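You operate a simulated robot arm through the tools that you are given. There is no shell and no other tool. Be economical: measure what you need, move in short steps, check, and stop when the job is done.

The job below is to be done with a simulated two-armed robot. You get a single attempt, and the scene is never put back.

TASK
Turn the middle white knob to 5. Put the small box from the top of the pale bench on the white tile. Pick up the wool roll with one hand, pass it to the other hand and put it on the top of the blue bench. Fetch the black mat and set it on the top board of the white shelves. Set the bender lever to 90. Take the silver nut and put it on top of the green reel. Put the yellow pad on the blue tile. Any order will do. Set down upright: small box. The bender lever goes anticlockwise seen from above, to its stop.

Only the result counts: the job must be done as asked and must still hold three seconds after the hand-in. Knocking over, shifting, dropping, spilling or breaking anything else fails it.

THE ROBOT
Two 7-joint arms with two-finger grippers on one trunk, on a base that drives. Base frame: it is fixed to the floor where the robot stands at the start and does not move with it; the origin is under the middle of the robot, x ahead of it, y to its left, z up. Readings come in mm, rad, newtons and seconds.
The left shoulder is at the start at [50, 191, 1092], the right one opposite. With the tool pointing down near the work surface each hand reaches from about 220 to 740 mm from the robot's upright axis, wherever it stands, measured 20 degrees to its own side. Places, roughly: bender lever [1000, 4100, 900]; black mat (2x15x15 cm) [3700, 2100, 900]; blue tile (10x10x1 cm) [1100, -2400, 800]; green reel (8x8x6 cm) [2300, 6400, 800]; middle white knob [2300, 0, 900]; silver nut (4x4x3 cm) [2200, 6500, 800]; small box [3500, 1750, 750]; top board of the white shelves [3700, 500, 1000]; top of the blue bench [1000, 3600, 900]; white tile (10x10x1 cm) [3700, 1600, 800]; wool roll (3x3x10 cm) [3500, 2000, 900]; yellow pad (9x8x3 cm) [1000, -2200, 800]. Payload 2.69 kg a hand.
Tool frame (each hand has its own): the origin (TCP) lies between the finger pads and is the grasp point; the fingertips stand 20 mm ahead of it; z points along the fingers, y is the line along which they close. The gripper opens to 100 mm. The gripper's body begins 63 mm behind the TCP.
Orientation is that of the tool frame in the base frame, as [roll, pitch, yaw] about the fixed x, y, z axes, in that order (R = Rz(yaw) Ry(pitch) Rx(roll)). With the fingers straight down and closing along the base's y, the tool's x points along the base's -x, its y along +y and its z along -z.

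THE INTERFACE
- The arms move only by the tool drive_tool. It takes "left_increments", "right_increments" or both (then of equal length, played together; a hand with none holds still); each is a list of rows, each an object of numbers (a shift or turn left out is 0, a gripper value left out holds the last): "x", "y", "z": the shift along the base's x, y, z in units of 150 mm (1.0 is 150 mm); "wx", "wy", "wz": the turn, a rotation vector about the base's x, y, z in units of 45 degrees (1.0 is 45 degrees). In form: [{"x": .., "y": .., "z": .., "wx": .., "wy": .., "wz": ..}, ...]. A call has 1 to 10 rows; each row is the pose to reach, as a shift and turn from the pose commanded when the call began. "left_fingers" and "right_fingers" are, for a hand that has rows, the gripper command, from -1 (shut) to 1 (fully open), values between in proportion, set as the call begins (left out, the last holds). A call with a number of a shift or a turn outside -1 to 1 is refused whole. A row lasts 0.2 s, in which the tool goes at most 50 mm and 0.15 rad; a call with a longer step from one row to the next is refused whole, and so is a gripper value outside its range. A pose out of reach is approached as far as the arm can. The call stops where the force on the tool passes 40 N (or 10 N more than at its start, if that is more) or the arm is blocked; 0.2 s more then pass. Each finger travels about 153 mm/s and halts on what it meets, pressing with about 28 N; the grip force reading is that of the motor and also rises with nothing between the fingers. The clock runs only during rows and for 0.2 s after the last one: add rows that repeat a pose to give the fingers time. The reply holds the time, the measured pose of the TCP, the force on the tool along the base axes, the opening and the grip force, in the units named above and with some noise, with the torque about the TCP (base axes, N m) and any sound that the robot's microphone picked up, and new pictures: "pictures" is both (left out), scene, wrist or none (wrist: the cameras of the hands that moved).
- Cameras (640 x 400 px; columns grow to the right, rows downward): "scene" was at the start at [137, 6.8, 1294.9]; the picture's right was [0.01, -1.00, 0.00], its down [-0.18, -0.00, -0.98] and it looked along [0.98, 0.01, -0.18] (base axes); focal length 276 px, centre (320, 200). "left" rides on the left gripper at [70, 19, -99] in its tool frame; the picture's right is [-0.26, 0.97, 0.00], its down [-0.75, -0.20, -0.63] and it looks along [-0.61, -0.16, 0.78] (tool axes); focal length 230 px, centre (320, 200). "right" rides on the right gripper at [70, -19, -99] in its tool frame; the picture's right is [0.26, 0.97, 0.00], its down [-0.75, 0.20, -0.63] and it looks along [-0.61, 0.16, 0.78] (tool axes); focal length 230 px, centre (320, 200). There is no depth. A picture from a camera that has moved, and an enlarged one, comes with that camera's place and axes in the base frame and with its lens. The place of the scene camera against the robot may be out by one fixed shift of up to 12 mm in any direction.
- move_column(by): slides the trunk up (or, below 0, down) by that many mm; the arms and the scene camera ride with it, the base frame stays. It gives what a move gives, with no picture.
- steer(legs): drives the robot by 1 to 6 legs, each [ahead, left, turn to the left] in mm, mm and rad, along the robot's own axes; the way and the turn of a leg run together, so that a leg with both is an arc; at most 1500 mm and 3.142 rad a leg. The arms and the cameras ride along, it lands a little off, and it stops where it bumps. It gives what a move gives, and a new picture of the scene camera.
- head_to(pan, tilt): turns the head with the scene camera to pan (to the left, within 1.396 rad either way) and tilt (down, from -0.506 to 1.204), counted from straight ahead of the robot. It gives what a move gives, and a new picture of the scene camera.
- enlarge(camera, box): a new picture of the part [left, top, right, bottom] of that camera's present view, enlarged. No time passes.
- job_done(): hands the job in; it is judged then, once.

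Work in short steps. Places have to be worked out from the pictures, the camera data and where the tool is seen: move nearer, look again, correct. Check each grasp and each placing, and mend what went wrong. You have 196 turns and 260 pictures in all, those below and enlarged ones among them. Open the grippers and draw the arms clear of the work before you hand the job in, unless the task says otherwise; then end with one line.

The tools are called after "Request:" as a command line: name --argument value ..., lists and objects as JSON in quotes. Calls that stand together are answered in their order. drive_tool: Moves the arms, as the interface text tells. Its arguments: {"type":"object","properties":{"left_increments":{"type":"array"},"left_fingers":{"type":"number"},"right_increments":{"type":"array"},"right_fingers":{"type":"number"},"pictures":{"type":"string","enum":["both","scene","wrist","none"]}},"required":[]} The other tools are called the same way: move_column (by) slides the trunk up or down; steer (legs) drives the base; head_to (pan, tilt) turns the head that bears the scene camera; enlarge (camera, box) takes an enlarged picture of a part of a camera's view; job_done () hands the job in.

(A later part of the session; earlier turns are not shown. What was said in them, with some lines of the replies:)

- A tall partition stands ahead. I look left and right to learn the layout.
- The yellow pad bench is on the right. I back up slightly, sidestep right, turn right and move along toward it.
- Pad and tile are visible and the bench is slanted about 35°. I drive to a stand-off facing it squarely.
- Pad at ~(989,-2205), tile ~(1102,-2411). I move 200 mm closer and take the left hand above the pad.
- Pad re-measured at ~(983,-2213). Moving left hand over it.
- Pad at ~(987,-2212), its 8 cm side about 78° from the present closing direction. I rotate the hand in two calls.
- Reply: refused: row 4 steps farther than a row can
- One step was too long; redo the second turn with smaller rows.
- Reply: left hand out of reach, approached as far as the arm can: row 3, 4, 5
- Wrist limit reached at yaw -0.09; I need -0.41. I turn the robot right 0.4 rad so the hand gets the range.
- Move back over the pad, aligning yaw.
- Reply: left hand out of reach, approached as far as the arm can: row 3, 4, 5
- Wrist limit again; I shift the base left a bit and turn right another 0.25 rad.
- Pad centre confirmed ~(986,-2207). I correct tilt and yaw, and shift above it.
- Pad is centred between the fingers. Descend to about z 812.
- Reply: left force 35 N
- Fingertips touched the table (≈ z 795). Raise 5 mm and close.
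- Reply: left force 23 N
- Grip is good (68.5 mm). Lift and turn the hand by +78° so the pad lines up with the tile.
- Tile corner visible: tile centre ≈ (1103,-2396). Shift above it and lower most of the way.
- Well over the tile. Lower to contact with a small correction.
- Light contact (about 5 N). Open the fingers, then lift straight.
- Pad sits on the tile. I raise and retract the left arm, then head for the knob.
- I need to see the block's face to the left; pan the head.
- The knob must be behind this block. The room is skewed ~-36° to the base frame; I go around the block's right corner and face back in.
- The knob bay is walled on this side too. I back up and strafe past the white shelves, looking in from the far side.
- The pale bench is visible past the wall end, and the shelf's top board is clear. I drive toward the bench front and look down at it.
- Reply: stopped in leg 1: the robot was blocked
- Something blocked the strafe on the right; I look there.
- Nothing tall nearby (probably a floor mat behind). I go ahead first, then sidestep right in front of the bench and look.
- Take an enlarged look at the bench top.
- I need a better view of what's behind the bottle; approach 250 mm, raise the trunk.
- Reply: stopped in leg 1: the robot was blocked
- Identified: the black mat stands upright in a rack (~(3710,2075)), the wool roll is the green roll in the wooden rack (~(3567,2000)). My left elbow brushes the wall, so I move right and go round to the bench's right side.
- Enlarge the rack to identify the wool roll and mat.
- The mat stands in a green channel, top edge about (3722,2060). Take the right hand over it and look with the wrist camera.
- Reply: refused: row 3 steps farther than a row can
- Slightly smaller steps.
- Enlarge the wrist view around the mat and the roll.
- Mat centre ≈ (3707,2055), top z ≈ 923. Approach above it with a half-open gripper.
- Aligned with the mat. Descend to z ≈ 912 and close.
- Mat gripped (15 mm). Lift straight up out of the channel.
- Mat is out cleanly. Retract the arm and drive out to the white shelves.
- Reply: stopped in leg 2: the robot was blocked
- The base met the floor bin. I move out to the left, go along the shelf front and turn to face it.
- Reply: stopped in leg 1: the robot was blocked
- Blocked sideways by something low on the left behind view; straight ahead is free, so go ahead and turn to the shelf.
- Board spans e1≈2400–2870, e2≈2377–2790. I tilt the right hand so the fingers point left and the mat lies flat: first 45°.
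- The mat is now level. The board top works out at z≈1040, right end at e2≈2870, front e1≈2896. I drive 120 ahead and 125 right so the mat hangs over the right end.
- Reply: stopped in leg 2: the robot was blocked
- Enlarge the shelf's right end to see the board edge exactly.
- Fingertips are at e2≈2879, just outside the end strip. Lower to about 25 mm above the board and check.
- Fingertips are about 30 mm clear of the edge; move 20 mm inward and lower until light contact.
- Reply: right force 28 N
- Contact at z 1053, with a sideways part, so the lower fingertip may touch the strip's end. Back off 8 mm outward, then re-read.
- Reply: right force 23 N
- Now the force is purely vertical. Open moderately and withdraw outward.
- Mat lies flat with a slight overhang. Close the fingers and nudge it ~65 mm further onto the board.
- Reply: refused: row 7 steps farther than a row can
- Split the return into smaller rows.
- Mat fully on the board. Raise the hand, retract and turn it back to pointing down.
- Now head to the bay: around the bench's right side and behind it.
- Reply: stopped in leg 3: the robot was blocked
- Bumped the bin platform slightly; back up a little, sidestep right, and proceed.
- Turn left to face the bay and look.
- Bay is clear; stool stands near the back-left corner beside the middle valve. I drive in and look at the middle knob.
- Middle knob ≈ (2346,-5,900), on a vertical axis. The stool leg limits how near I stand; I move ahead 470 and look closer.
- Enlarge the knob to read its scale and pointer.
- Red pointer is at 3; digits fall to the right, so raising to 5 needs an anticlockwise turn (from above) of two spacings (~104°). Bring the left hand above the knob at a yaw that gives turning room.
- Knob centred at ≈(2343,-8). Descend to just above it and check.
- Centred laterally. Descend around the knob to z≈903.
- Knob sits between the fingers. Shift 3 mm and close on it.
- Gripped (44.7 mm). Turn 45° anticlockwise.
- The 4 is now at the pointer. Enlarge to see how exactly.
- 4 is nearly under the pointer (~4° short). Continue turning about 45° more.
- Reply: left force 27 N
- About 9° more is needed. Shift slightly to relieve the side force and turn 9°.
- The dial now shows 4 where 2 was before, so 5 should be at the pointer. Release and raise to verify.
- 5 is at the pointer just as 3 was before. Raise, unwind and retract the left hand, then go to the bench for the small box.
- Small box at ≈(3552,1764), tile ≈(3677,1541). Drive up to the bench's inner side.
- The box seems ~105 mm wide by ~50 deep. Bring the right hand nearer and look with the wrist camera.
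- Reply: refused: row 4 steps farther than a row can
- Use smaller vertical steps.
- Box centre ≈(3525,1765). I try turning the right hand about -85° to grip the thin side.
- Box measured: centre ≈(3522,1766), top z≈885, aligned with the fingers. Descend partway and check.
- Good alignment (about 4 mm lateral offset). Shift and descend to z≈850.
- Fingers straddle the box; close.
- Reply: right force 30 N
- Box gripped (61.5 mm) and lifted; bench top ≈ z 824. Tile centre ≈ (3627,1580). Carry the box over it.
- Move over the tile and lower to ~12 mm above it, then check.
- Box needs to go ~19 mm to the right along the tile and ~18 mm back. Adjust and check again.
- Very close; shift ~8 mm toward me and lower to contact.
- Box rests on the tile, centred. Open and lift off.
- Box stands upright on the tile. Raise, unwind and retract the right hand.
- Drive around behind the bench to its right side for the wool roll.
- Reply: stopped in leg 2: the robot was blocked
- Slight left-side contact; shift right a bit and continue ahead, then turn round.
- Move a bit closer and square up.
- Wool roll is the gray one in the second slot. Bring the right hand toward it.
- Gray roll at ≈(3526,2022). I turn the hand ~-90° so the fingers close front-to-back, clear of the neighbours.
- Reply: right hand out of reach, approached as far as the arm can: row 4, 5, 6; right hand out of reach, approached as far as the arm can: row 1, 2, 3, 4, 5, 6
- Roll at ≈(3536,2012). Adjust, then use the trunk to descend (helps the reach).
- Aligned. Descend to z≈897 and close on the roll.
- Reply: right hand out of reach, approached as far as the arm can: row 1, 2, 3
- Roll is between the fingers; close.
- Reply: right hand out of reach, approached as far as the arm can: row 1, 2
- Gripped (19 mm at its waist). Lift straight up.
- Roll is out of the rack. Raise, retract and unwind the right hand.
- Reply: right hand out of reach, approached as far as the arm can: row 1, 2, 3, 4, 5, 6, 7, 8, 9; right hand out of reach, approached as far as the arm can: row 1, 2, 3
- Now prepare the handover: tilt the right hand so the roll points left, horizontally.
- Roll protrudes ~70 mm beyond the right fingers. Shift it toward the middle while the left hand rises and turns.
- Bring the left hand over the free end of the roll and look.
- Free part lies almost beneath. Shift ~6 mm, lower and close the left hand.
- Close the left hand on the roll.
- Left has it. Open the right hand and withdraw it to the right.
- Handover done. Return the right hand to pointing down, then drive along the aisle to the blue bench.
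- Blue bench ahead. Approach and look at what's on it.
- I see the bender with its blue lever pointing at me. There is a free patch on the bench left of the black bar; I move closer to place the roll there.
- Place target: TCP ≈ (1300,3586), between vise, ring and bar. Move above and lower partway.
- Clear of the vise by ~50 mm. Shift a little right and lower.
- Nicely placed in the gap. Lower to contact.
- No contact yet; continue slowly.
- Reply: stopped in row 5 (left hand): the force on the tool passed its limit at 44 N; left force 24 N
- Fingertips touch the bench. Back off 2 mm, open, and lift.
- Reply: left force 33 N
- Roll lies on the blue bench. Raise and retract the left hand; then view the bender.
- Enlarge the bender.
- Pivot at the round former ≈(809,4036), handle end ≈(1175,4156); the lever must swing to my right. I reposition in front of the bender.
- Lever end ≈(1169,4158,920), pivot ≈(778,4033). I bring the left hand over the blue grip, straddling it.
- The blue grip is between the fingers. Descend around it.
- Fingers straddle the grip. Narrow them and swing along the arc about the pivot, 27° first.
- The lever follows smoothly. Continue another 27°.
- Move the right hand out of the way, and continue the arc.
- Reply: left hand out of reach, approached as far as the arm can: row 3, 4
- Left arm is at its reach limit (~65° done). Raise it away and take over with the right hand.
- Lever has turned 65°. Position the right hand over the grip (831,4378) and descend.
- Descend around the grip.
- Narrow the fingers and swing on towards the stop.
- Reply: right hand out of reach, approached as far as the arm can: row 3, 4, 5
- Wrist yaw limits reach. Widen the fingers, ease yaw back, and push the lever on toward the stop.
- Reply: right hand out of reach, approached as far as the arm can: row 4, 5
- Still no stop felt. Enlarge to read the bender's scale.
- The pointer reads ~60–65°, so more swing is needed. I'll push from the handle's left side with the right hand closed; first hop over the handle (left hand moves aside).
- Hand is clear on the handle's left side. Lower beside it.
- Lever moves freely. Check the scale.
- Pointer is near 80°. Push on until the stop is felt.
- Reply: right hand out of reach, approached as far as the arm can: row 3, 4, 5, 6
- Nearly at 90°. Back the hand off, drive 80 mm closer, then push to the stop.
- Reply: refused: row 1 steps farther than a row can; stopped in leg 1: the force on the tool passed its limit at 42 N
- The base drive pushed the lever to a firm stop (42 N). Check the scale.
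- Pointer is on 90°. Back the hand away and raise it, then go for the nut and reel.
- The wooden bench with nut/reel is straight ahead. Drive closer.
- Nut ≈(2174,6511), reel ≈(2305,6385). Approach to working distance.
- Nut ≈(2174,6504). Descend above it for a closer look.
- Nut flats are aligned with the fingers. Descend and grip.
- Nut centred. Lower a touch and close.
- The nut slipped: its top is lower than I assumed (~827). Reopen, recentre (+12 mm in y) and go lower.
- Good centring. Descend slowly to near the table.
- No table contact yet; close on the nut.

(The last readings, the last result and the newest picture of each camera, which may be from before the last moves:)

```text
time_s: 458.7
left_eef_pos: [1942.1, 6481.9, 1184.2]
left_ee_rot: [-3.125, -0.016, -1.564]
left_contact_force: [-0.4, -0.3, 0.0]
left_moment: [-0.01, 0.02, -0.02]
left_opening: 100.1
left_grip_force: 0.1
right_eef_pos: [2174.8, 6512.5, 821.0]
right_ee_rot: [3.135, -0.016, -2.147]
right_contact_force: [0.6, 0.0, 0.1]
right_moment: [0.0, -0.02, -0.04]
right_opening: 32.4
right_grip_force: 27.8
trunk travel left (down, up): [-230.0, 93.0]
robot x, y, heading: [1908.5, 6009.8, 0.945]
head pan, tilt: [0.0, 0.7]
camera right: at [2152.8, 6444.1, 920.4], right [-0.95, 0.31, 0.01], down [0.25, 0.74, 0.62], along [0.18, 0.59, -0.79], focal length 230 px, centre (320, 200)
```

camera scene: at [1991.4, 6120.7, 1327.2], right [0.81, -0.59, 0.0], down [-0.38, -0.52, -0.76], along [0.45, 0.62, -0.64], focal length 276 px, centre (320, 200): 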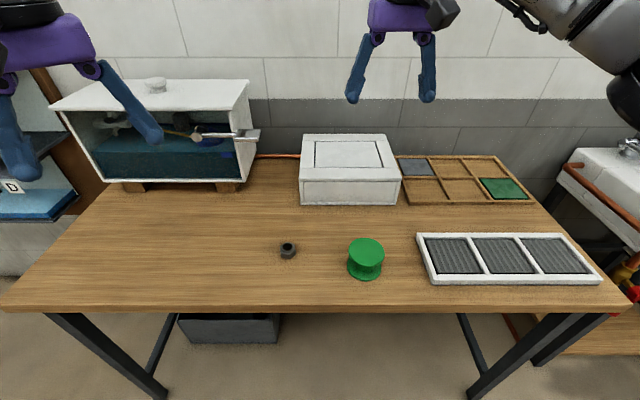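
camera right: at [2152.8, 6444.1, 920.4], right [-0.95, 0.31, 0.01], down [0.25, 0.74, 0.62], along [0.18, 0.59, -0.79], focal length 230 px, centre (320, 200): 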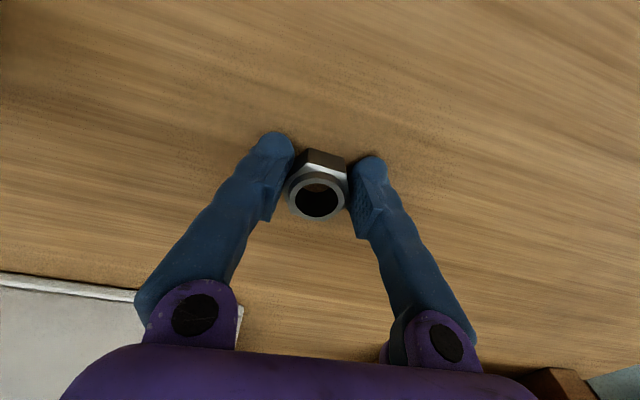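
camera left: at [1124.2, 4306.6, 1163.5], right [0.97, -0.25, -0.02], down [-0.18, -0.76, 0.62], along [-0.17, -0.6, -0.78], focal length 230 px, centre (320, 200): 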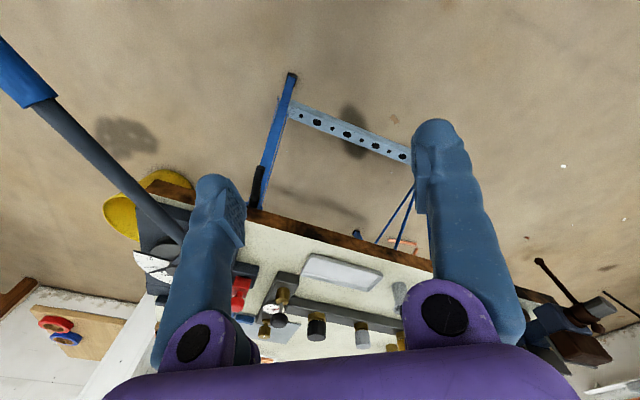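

Nut gripped (32.4 mm). Lift and move over toward the reel.

Request:
drive_tool --right_increments '[{"z": 0.3}, {"z": 0.6}, {"z": 0.9}, {"z": 1.0, "x": 0.2, "y": -0.15}, {"z": 1.0, "x": 0.4, "y": -0.35}, {"z": 1.0, "x": 0.6, "y": -0.55}, {"z": 1.0, "x": 0.65, "y": -0.6}]' --pictures "both"

```text
time_s: 460.3
left_eef_pos: [1943.4, 6481.4, 1183.2]
left_ee_rot: [-3.125, -0.019, -1.565]
left_contact_force: [0.2, 0.2, -1.2]
left_moment: [-0.03, 0.03, -0.01]
left_opening: 99.9
left_grip_force: 0.1
right_eef_pos: [2272.6, 6422.8, 971.4]
right_ee_rot: [3.135, -0.016, -2.15]
right_contact_force: [-0.1, 0.4, -0.2]
right_moment: [-0.01, 0.0, 0.01]
right_opening: 32.3
right_grip_force: 28.1
trunk travel left (down, up): [-230.0, 93.0]
robot x, y, heading: [1914.1, 6013.3, 0.941]
head pan, tilt: [0.0, 0.7]
camera scene: at [1990.8, 6120.4, 1327.3], right [0.81, -0.59, 0.0], down [-0.38, -0.52, -0.76], along [0.45, 0.62, -0.64], focal length 276 px, centre (320, 200)
camera right: at [2251.2, 6354.5, 1070.9], right [-0.95, 0.31, 0.01], down [0.25, 0.74, 0.62], along [0.18, 0.59, -0.79], focal length 230 px, centre (320, 200)
```

scene: 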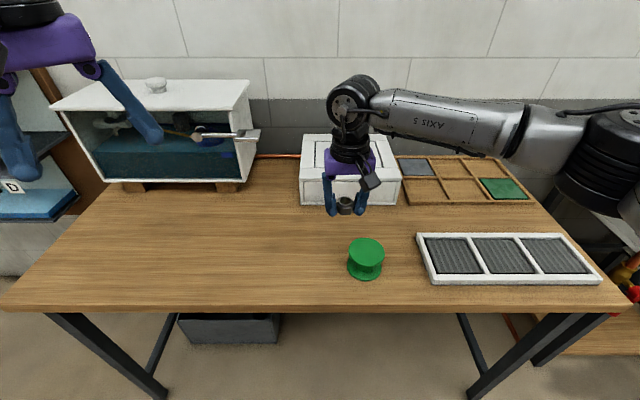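
right: 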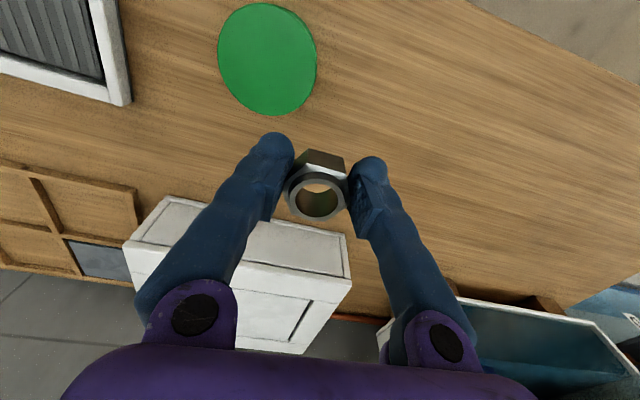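

Reel top centre ≈(2296,6367). Move over it and lower to ~20 mm above.

Request:
drive_tool --right_increments '[{"x": 0.08, "y": -0.19}, {"x": 0.157, "y": -0.37}, {"x": 0.157, "y": -0.37, "z": -0.25}, {"x": 0.157, "y": -0.37, "z": -0.42}, {"x": 0.157, "y": -0.37, "z": -0.42}]' --pictures "both"

```text
time_s: 461.5
left_eef_pos: [1944.5, 6482.6, 1184.5]
left_ee_rot: [-3.126, -0.017, -1.563]
left_contact_force: [0.5, -0.1, -0.6]
left_moment: [0.02, -0.03, 0.03]
left_opening: 99.8
left_grip_force: 0.0
right_eef_pos: [2295.0, 6366.6, 906.2]
right_ee_rot: [3.135, -0.015, -2.146]
right_contact_force: [-0.4, -0.3, -0.1]
right_moment: [-0.01, 0.02, 0.0]
right_opening: 32.0
right_grip_force: 28.3
trunk travel left (down, up): [-230.0, 93.0]
robot x, y, heading: [1915.0, 6010.7, 0.94]
head pan, tilt: [0.0, 0.7]
camera scene: at [1991.0, 6120.3, 1327.3], right [0.81, -0.59, 0.0], down [-0.38, -0.52, -0.76], along [0.45, 0.62, -0.64], focal length 276 px, centre (320, 200)
camera right: at [2273.9, 6298.8, 1007.1], right [-0.95, 0.31, 0.01], down [0.25, 0.74, 0.62], along [0.18, 0.59, -0.79], focal length 230 px, centre (320, 200)
```

scene: 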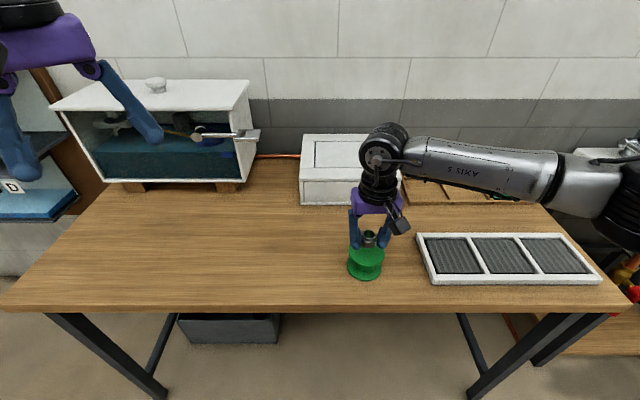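
right: 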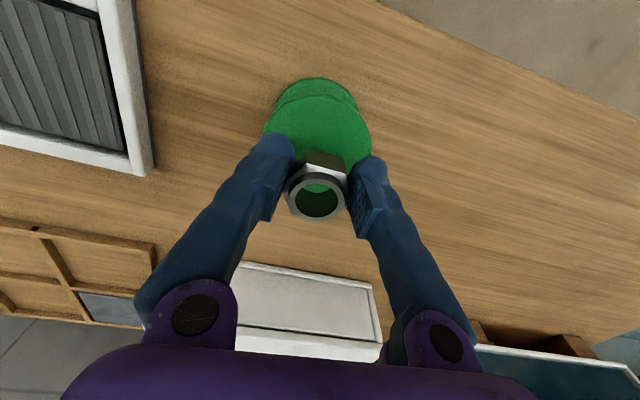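

Well centred over the reel. Lower gently to contact.

Request:
drive_tool --right_increments '[{"z": -0.06}, {"z": -0.11}, {"z": -0.14}, {"z": -0.16}]' --pictures "none"

```text
time_s: 462.5
left_eef_pos: [1943.3, 6481.6, 1183.1]
left_ee_rot: [-3.124, -0.018, -1.564]
left_contact_force: [0.0, -0.8, 0.3]
left_moment: [0.02, -0.02, -0.03]
left_opening: 100.3
left_grip_force: 0.0
right_eef_pos: [2295.7, 6367.0, 883.9]
right_ee_rot: [3.135, -0.017, -2.145]
right_contact_force: [-0.5, -1.0, 0.5]
right_moment: [0.02, 0.03, 0.02]
right_opening: 32.1
right_grip_force: 28.8
trunk travel left (down, up): [-230.0, 93.0]
robot x, y, heading: [1916.2, 6015.5, 0.947]
head pan, tilt: [0.0, 0.7]
```

Request:
drive_tool --right_increments '[{"z": -0.015}, {"z": -0.03}, {"z": -0.045}, {"z": -0.045}]' --pictures "none"

```text
time_s: 463.5
left_eef_pos: [1942.4, 6480.8, 1184.6]
left_ee_rot: [-3.123, -0.016, -1.565]
left_contact_force: [0.6, -0.2, -1.0]
left_moment: [0.01, -0.03, 0.01]
left_opening: 100.3
left_grip_force: 0.0
right_eef_pos: [2294.9, 6368.3, 878.1]
right_ee_rot: [3.134, -0.013, -2.147]
right_contact_force: [1.4, -0.6, 7.3]
right_moment: [0.02, -0.17, 0.0]
right_opening: 32.1
right_grip_force: 27.8
trunk travel left (down, up): [-230.0, 93.0]
robot x, y, heading: [1914.9, 6014.2, 0.948]
head pan, tilt: [0.0, 0.7]
```

Contact at 7 N. Open moderately, then lift straight up.

Request:
drive_tool --right_increments '[{"z": 0.005}, {"z": 0.005}, {"z": 0.005}]' --right_fingers 0.2 --pictures "none"

Request:
drive_tool --right_increments '[{"z": 0.15}, {"z": 0.4}, {"z": 0.7}, {"z": 1.0}]' --pictures "both"

```text
time_s: 464.3
left_eef_pos: [1942.0, 6482.4, 1184.1]
left_ee_rot: [-3.124, -0.02, -1.564]
left_contact_force: [-0.2, 0.1, 0.2]
left_moment: [0.01, 0.01, 0.01]
left_opening: 100.3
left_grip_force: 0.1
right_eef_pos: [2294.3, 6367.1, 877.5]
right_ee_rot: [3.134, -0.017, -2.146]
right_contact_force: [-1.6, 1.5, 6.0]
right_moment: [-0.1, -0.18, 0.02]
right_opening: 58.9
right_grip_force: 0.1
trunk travel left (down, up): [-230.0, 93.0]
robot x, y, heading: [1912.3, 6016.8, 0.949]
head pan, tilt: [0.0, 0.7]
```

```text
time_s: 465.3
left_eef_pos: [1943.1, 6482.4, 1184.7]
left_ee_rot: [-3.124, -0.019, -1.563]
left_contact_force: [0.4, 0.2, -0.4]
left_moment: [0.0, 0.01, -0.01]
left_opening: 100.0
left_grip_force: 0.2
right_eef_pos: [2293.9, 6366.9, 1026.9]
right_ee_rot: [3.134, -0.016, -2.146]
right_contact_force: [0.6, 0.1, -0.4]
right_moment: [0.0, 0.02, 0.02]
right_opening: 59.9
right_grip_force: 0.1
trunk travel left (down, up): [-230.0, 93.0]
robot x, y, heading: [1914.3, 6014.3, 0.942]
head pan, tilt: [0.0, 0.7]
camera scene: at [1990.7, 6120.0, 1327.3], right [0.81, -0.59, 0.0], down [-0.38, -0.52, -0.77], along [0.45, 0.62, -0.64], focal length 276 px, centre (320, 200)
camera right: at [2272.7, 6297.9, 1127.7], right [-0.95, 0.31, 0.01], down [0.25, 0.74, 0.62], along [0.18, 0.59, -0.79], focal length 230 px, centre (320, 200)
```

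scene: 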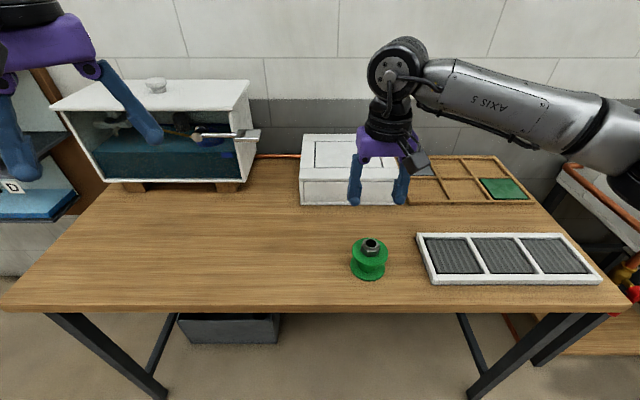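
right: 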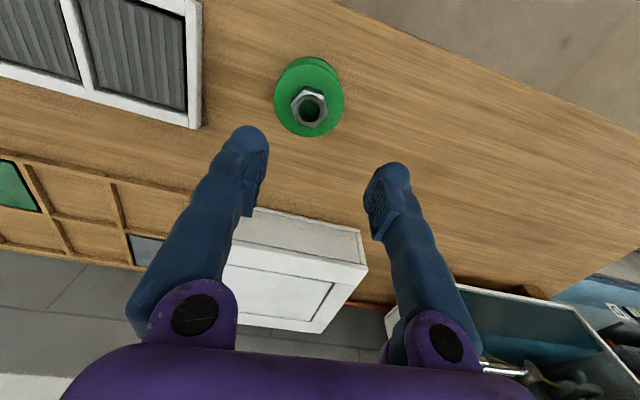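

Nut sits on the reel. Raise and retract the arms, then turn to verify the bender and roll from a distance.

Request:
drive_tool --right_increments '[{"z": 0.3}, {"z": 0.6}, {"z": 0.9}, {"z": 1.0, "x": -0.2, "y": -0.25}]' --right_fingers 1 --pictures "none"

Request:
steer --legs '[[-950, 0, 0], [0, 0, 3.14]]'

Request:
head_to --pan 0.0 --tilt 0.65

```text
refused: row 4 steps farther than a row can; nothing moved
```

```text
time_s: 477.6
left_eef_pos: [1328.8, 4780.5, 1184.9]
left_ee_rot: [-3.124, -0.018, 1.577]
left_contact_force: [0.3, 0.5, 0.5]
left_moment: [0.02, -0.01, 0.04]
left_opening: 99.9
left_grip_force: 0.0
right_eef_pos: [977.0, 4895.2, 1027.4]
right_ee_rot: [3.135, -0.015, 0.997]
right_contact_force: [-0.2, 0.3, -0.4]
right_moment: [0.0, -0.02, -0.04]
right_opening: 60.0
right_grip_force: 0.1
trunk travel left (down, up): [-230.0, 93.0]
robot x, y, heading: [1358.8, 5249.8, -2.195]
head pan, tilt: [0.0, 0.7]
camera scene: at [1289.0, 5154.3, 1327.3], right [-0.81, 0.59, 0.0], down [0.38, 0.52, -0.76], along [-0.45, -0.62, -0.64], focal length 276 px, centre (320, 200)
```

scene: 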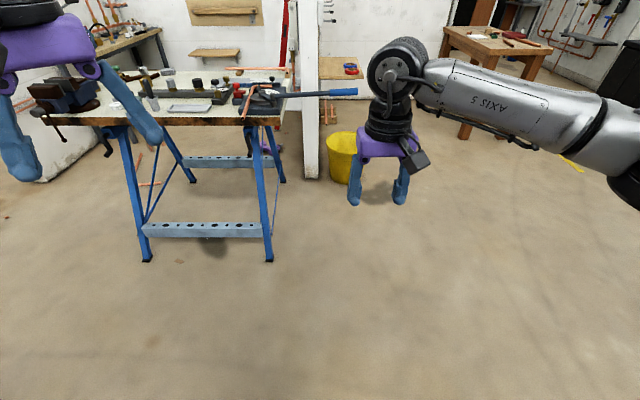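

```text
time_s: 478.2
left_eef_pos: [1328.8, 4780.4, 1184.1]
left_ee_rot: [-3.122, -0.017, 1.577]
left_contact_force: [-0.3, -1.1, -0.3]
left_moment: [-0.02, -0.01, -0.03]
left_opening: 100.0
left_grip_force: 0.0
right_eef_pos: [976.8, 4895.9, 1028.3]
right_ee_rot: [3.135, -0.017, 0.996]
right_contact_force: [-0.6, -1.0, 0.5]
right_moment: [0.02, -0.01, 0.01]
right_opening: 60.1
right_grip_force: 0.1
trunk travel left (down, up): [-230.0, 93.0]
robot x, y, heading: [1359.4, 5254.3, -2.201]
head pan, tilt: [0.0, 0.649]
camera scene: at [1287.9, 5152.8, 1331.6], right [-0.81, 0.59, 0.0], down [0.35, 0.49, -0.8], along [-0.47, -0.65, -0.6], focal length 276 px, centre (320, 200)
```

scene: 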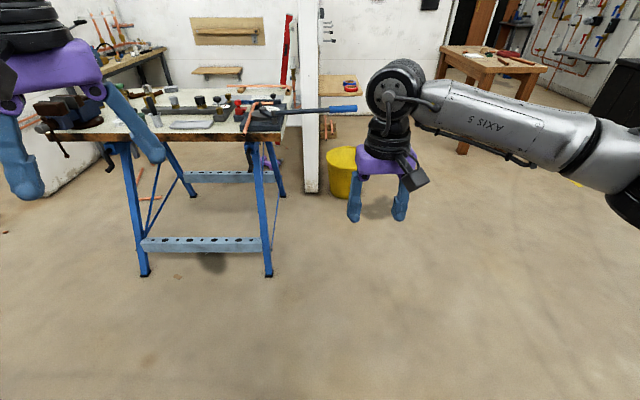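

Check the bender and the roll enlarged.

Request:
enlarge --camera "scene" --box '[220, 70, 320, 150]'

Request:
drive_tool --right_increments '[{"z": 0.3}, {"z": 0.6}]' --right_fingers 1 --pictures "none"

```text
5.00 times, centred on (270, 110) of scene
camera zoom: at [1287.9, 5152.8, 1331.6], right [-0.81, 0.59, 0.0], down [0.35, 0.49, -0.8], along [-0.47, -0.65, -0.6], focal length 1381 px, centre (570, 650)
```

zoom: 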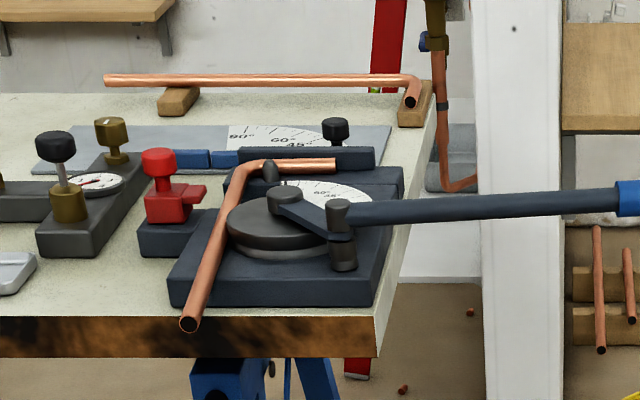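

```text
time_s: 478.8
left_eef_pos: [1328.3, 4781.6, 1183.8]
left_ee_rot: [-3.122, -0.016, 1.577]
left_contact_force: [-0.3, -0.1, -1.0]
left_moment: [-0.01, 0.01, 0.01]
left_opening: 99.9
left_grip_force: 0.1
right_eef_pos: [976.7, 4896.2, 1116.2]
right_ee_rot: [3.134, -0.016, 0.995]
right_contact_force: [0.9, 0.7, 0.1]
right_moment: [-0.01, 0.03, -0.04]
right_opening: 99.9
right_grip_force: 0.0
trunk travel left (down, up): [-230.0, 93.0]
robot x, y, heading: [1358.1, 5251.6, -2.198]
head pan, tilt: [0.0, 0.649]
```

The lever is still at its stop, both grippers are open and the arms are clear of everything, so I hand in.

Request:
job_done

```text
The job is handed in.
```

I handed the job in with all seven tasks done; I checked each in the camera pictures once it was placed or set. One thing could count against it: the green reel may have moved a few millimetres when I released the nut.
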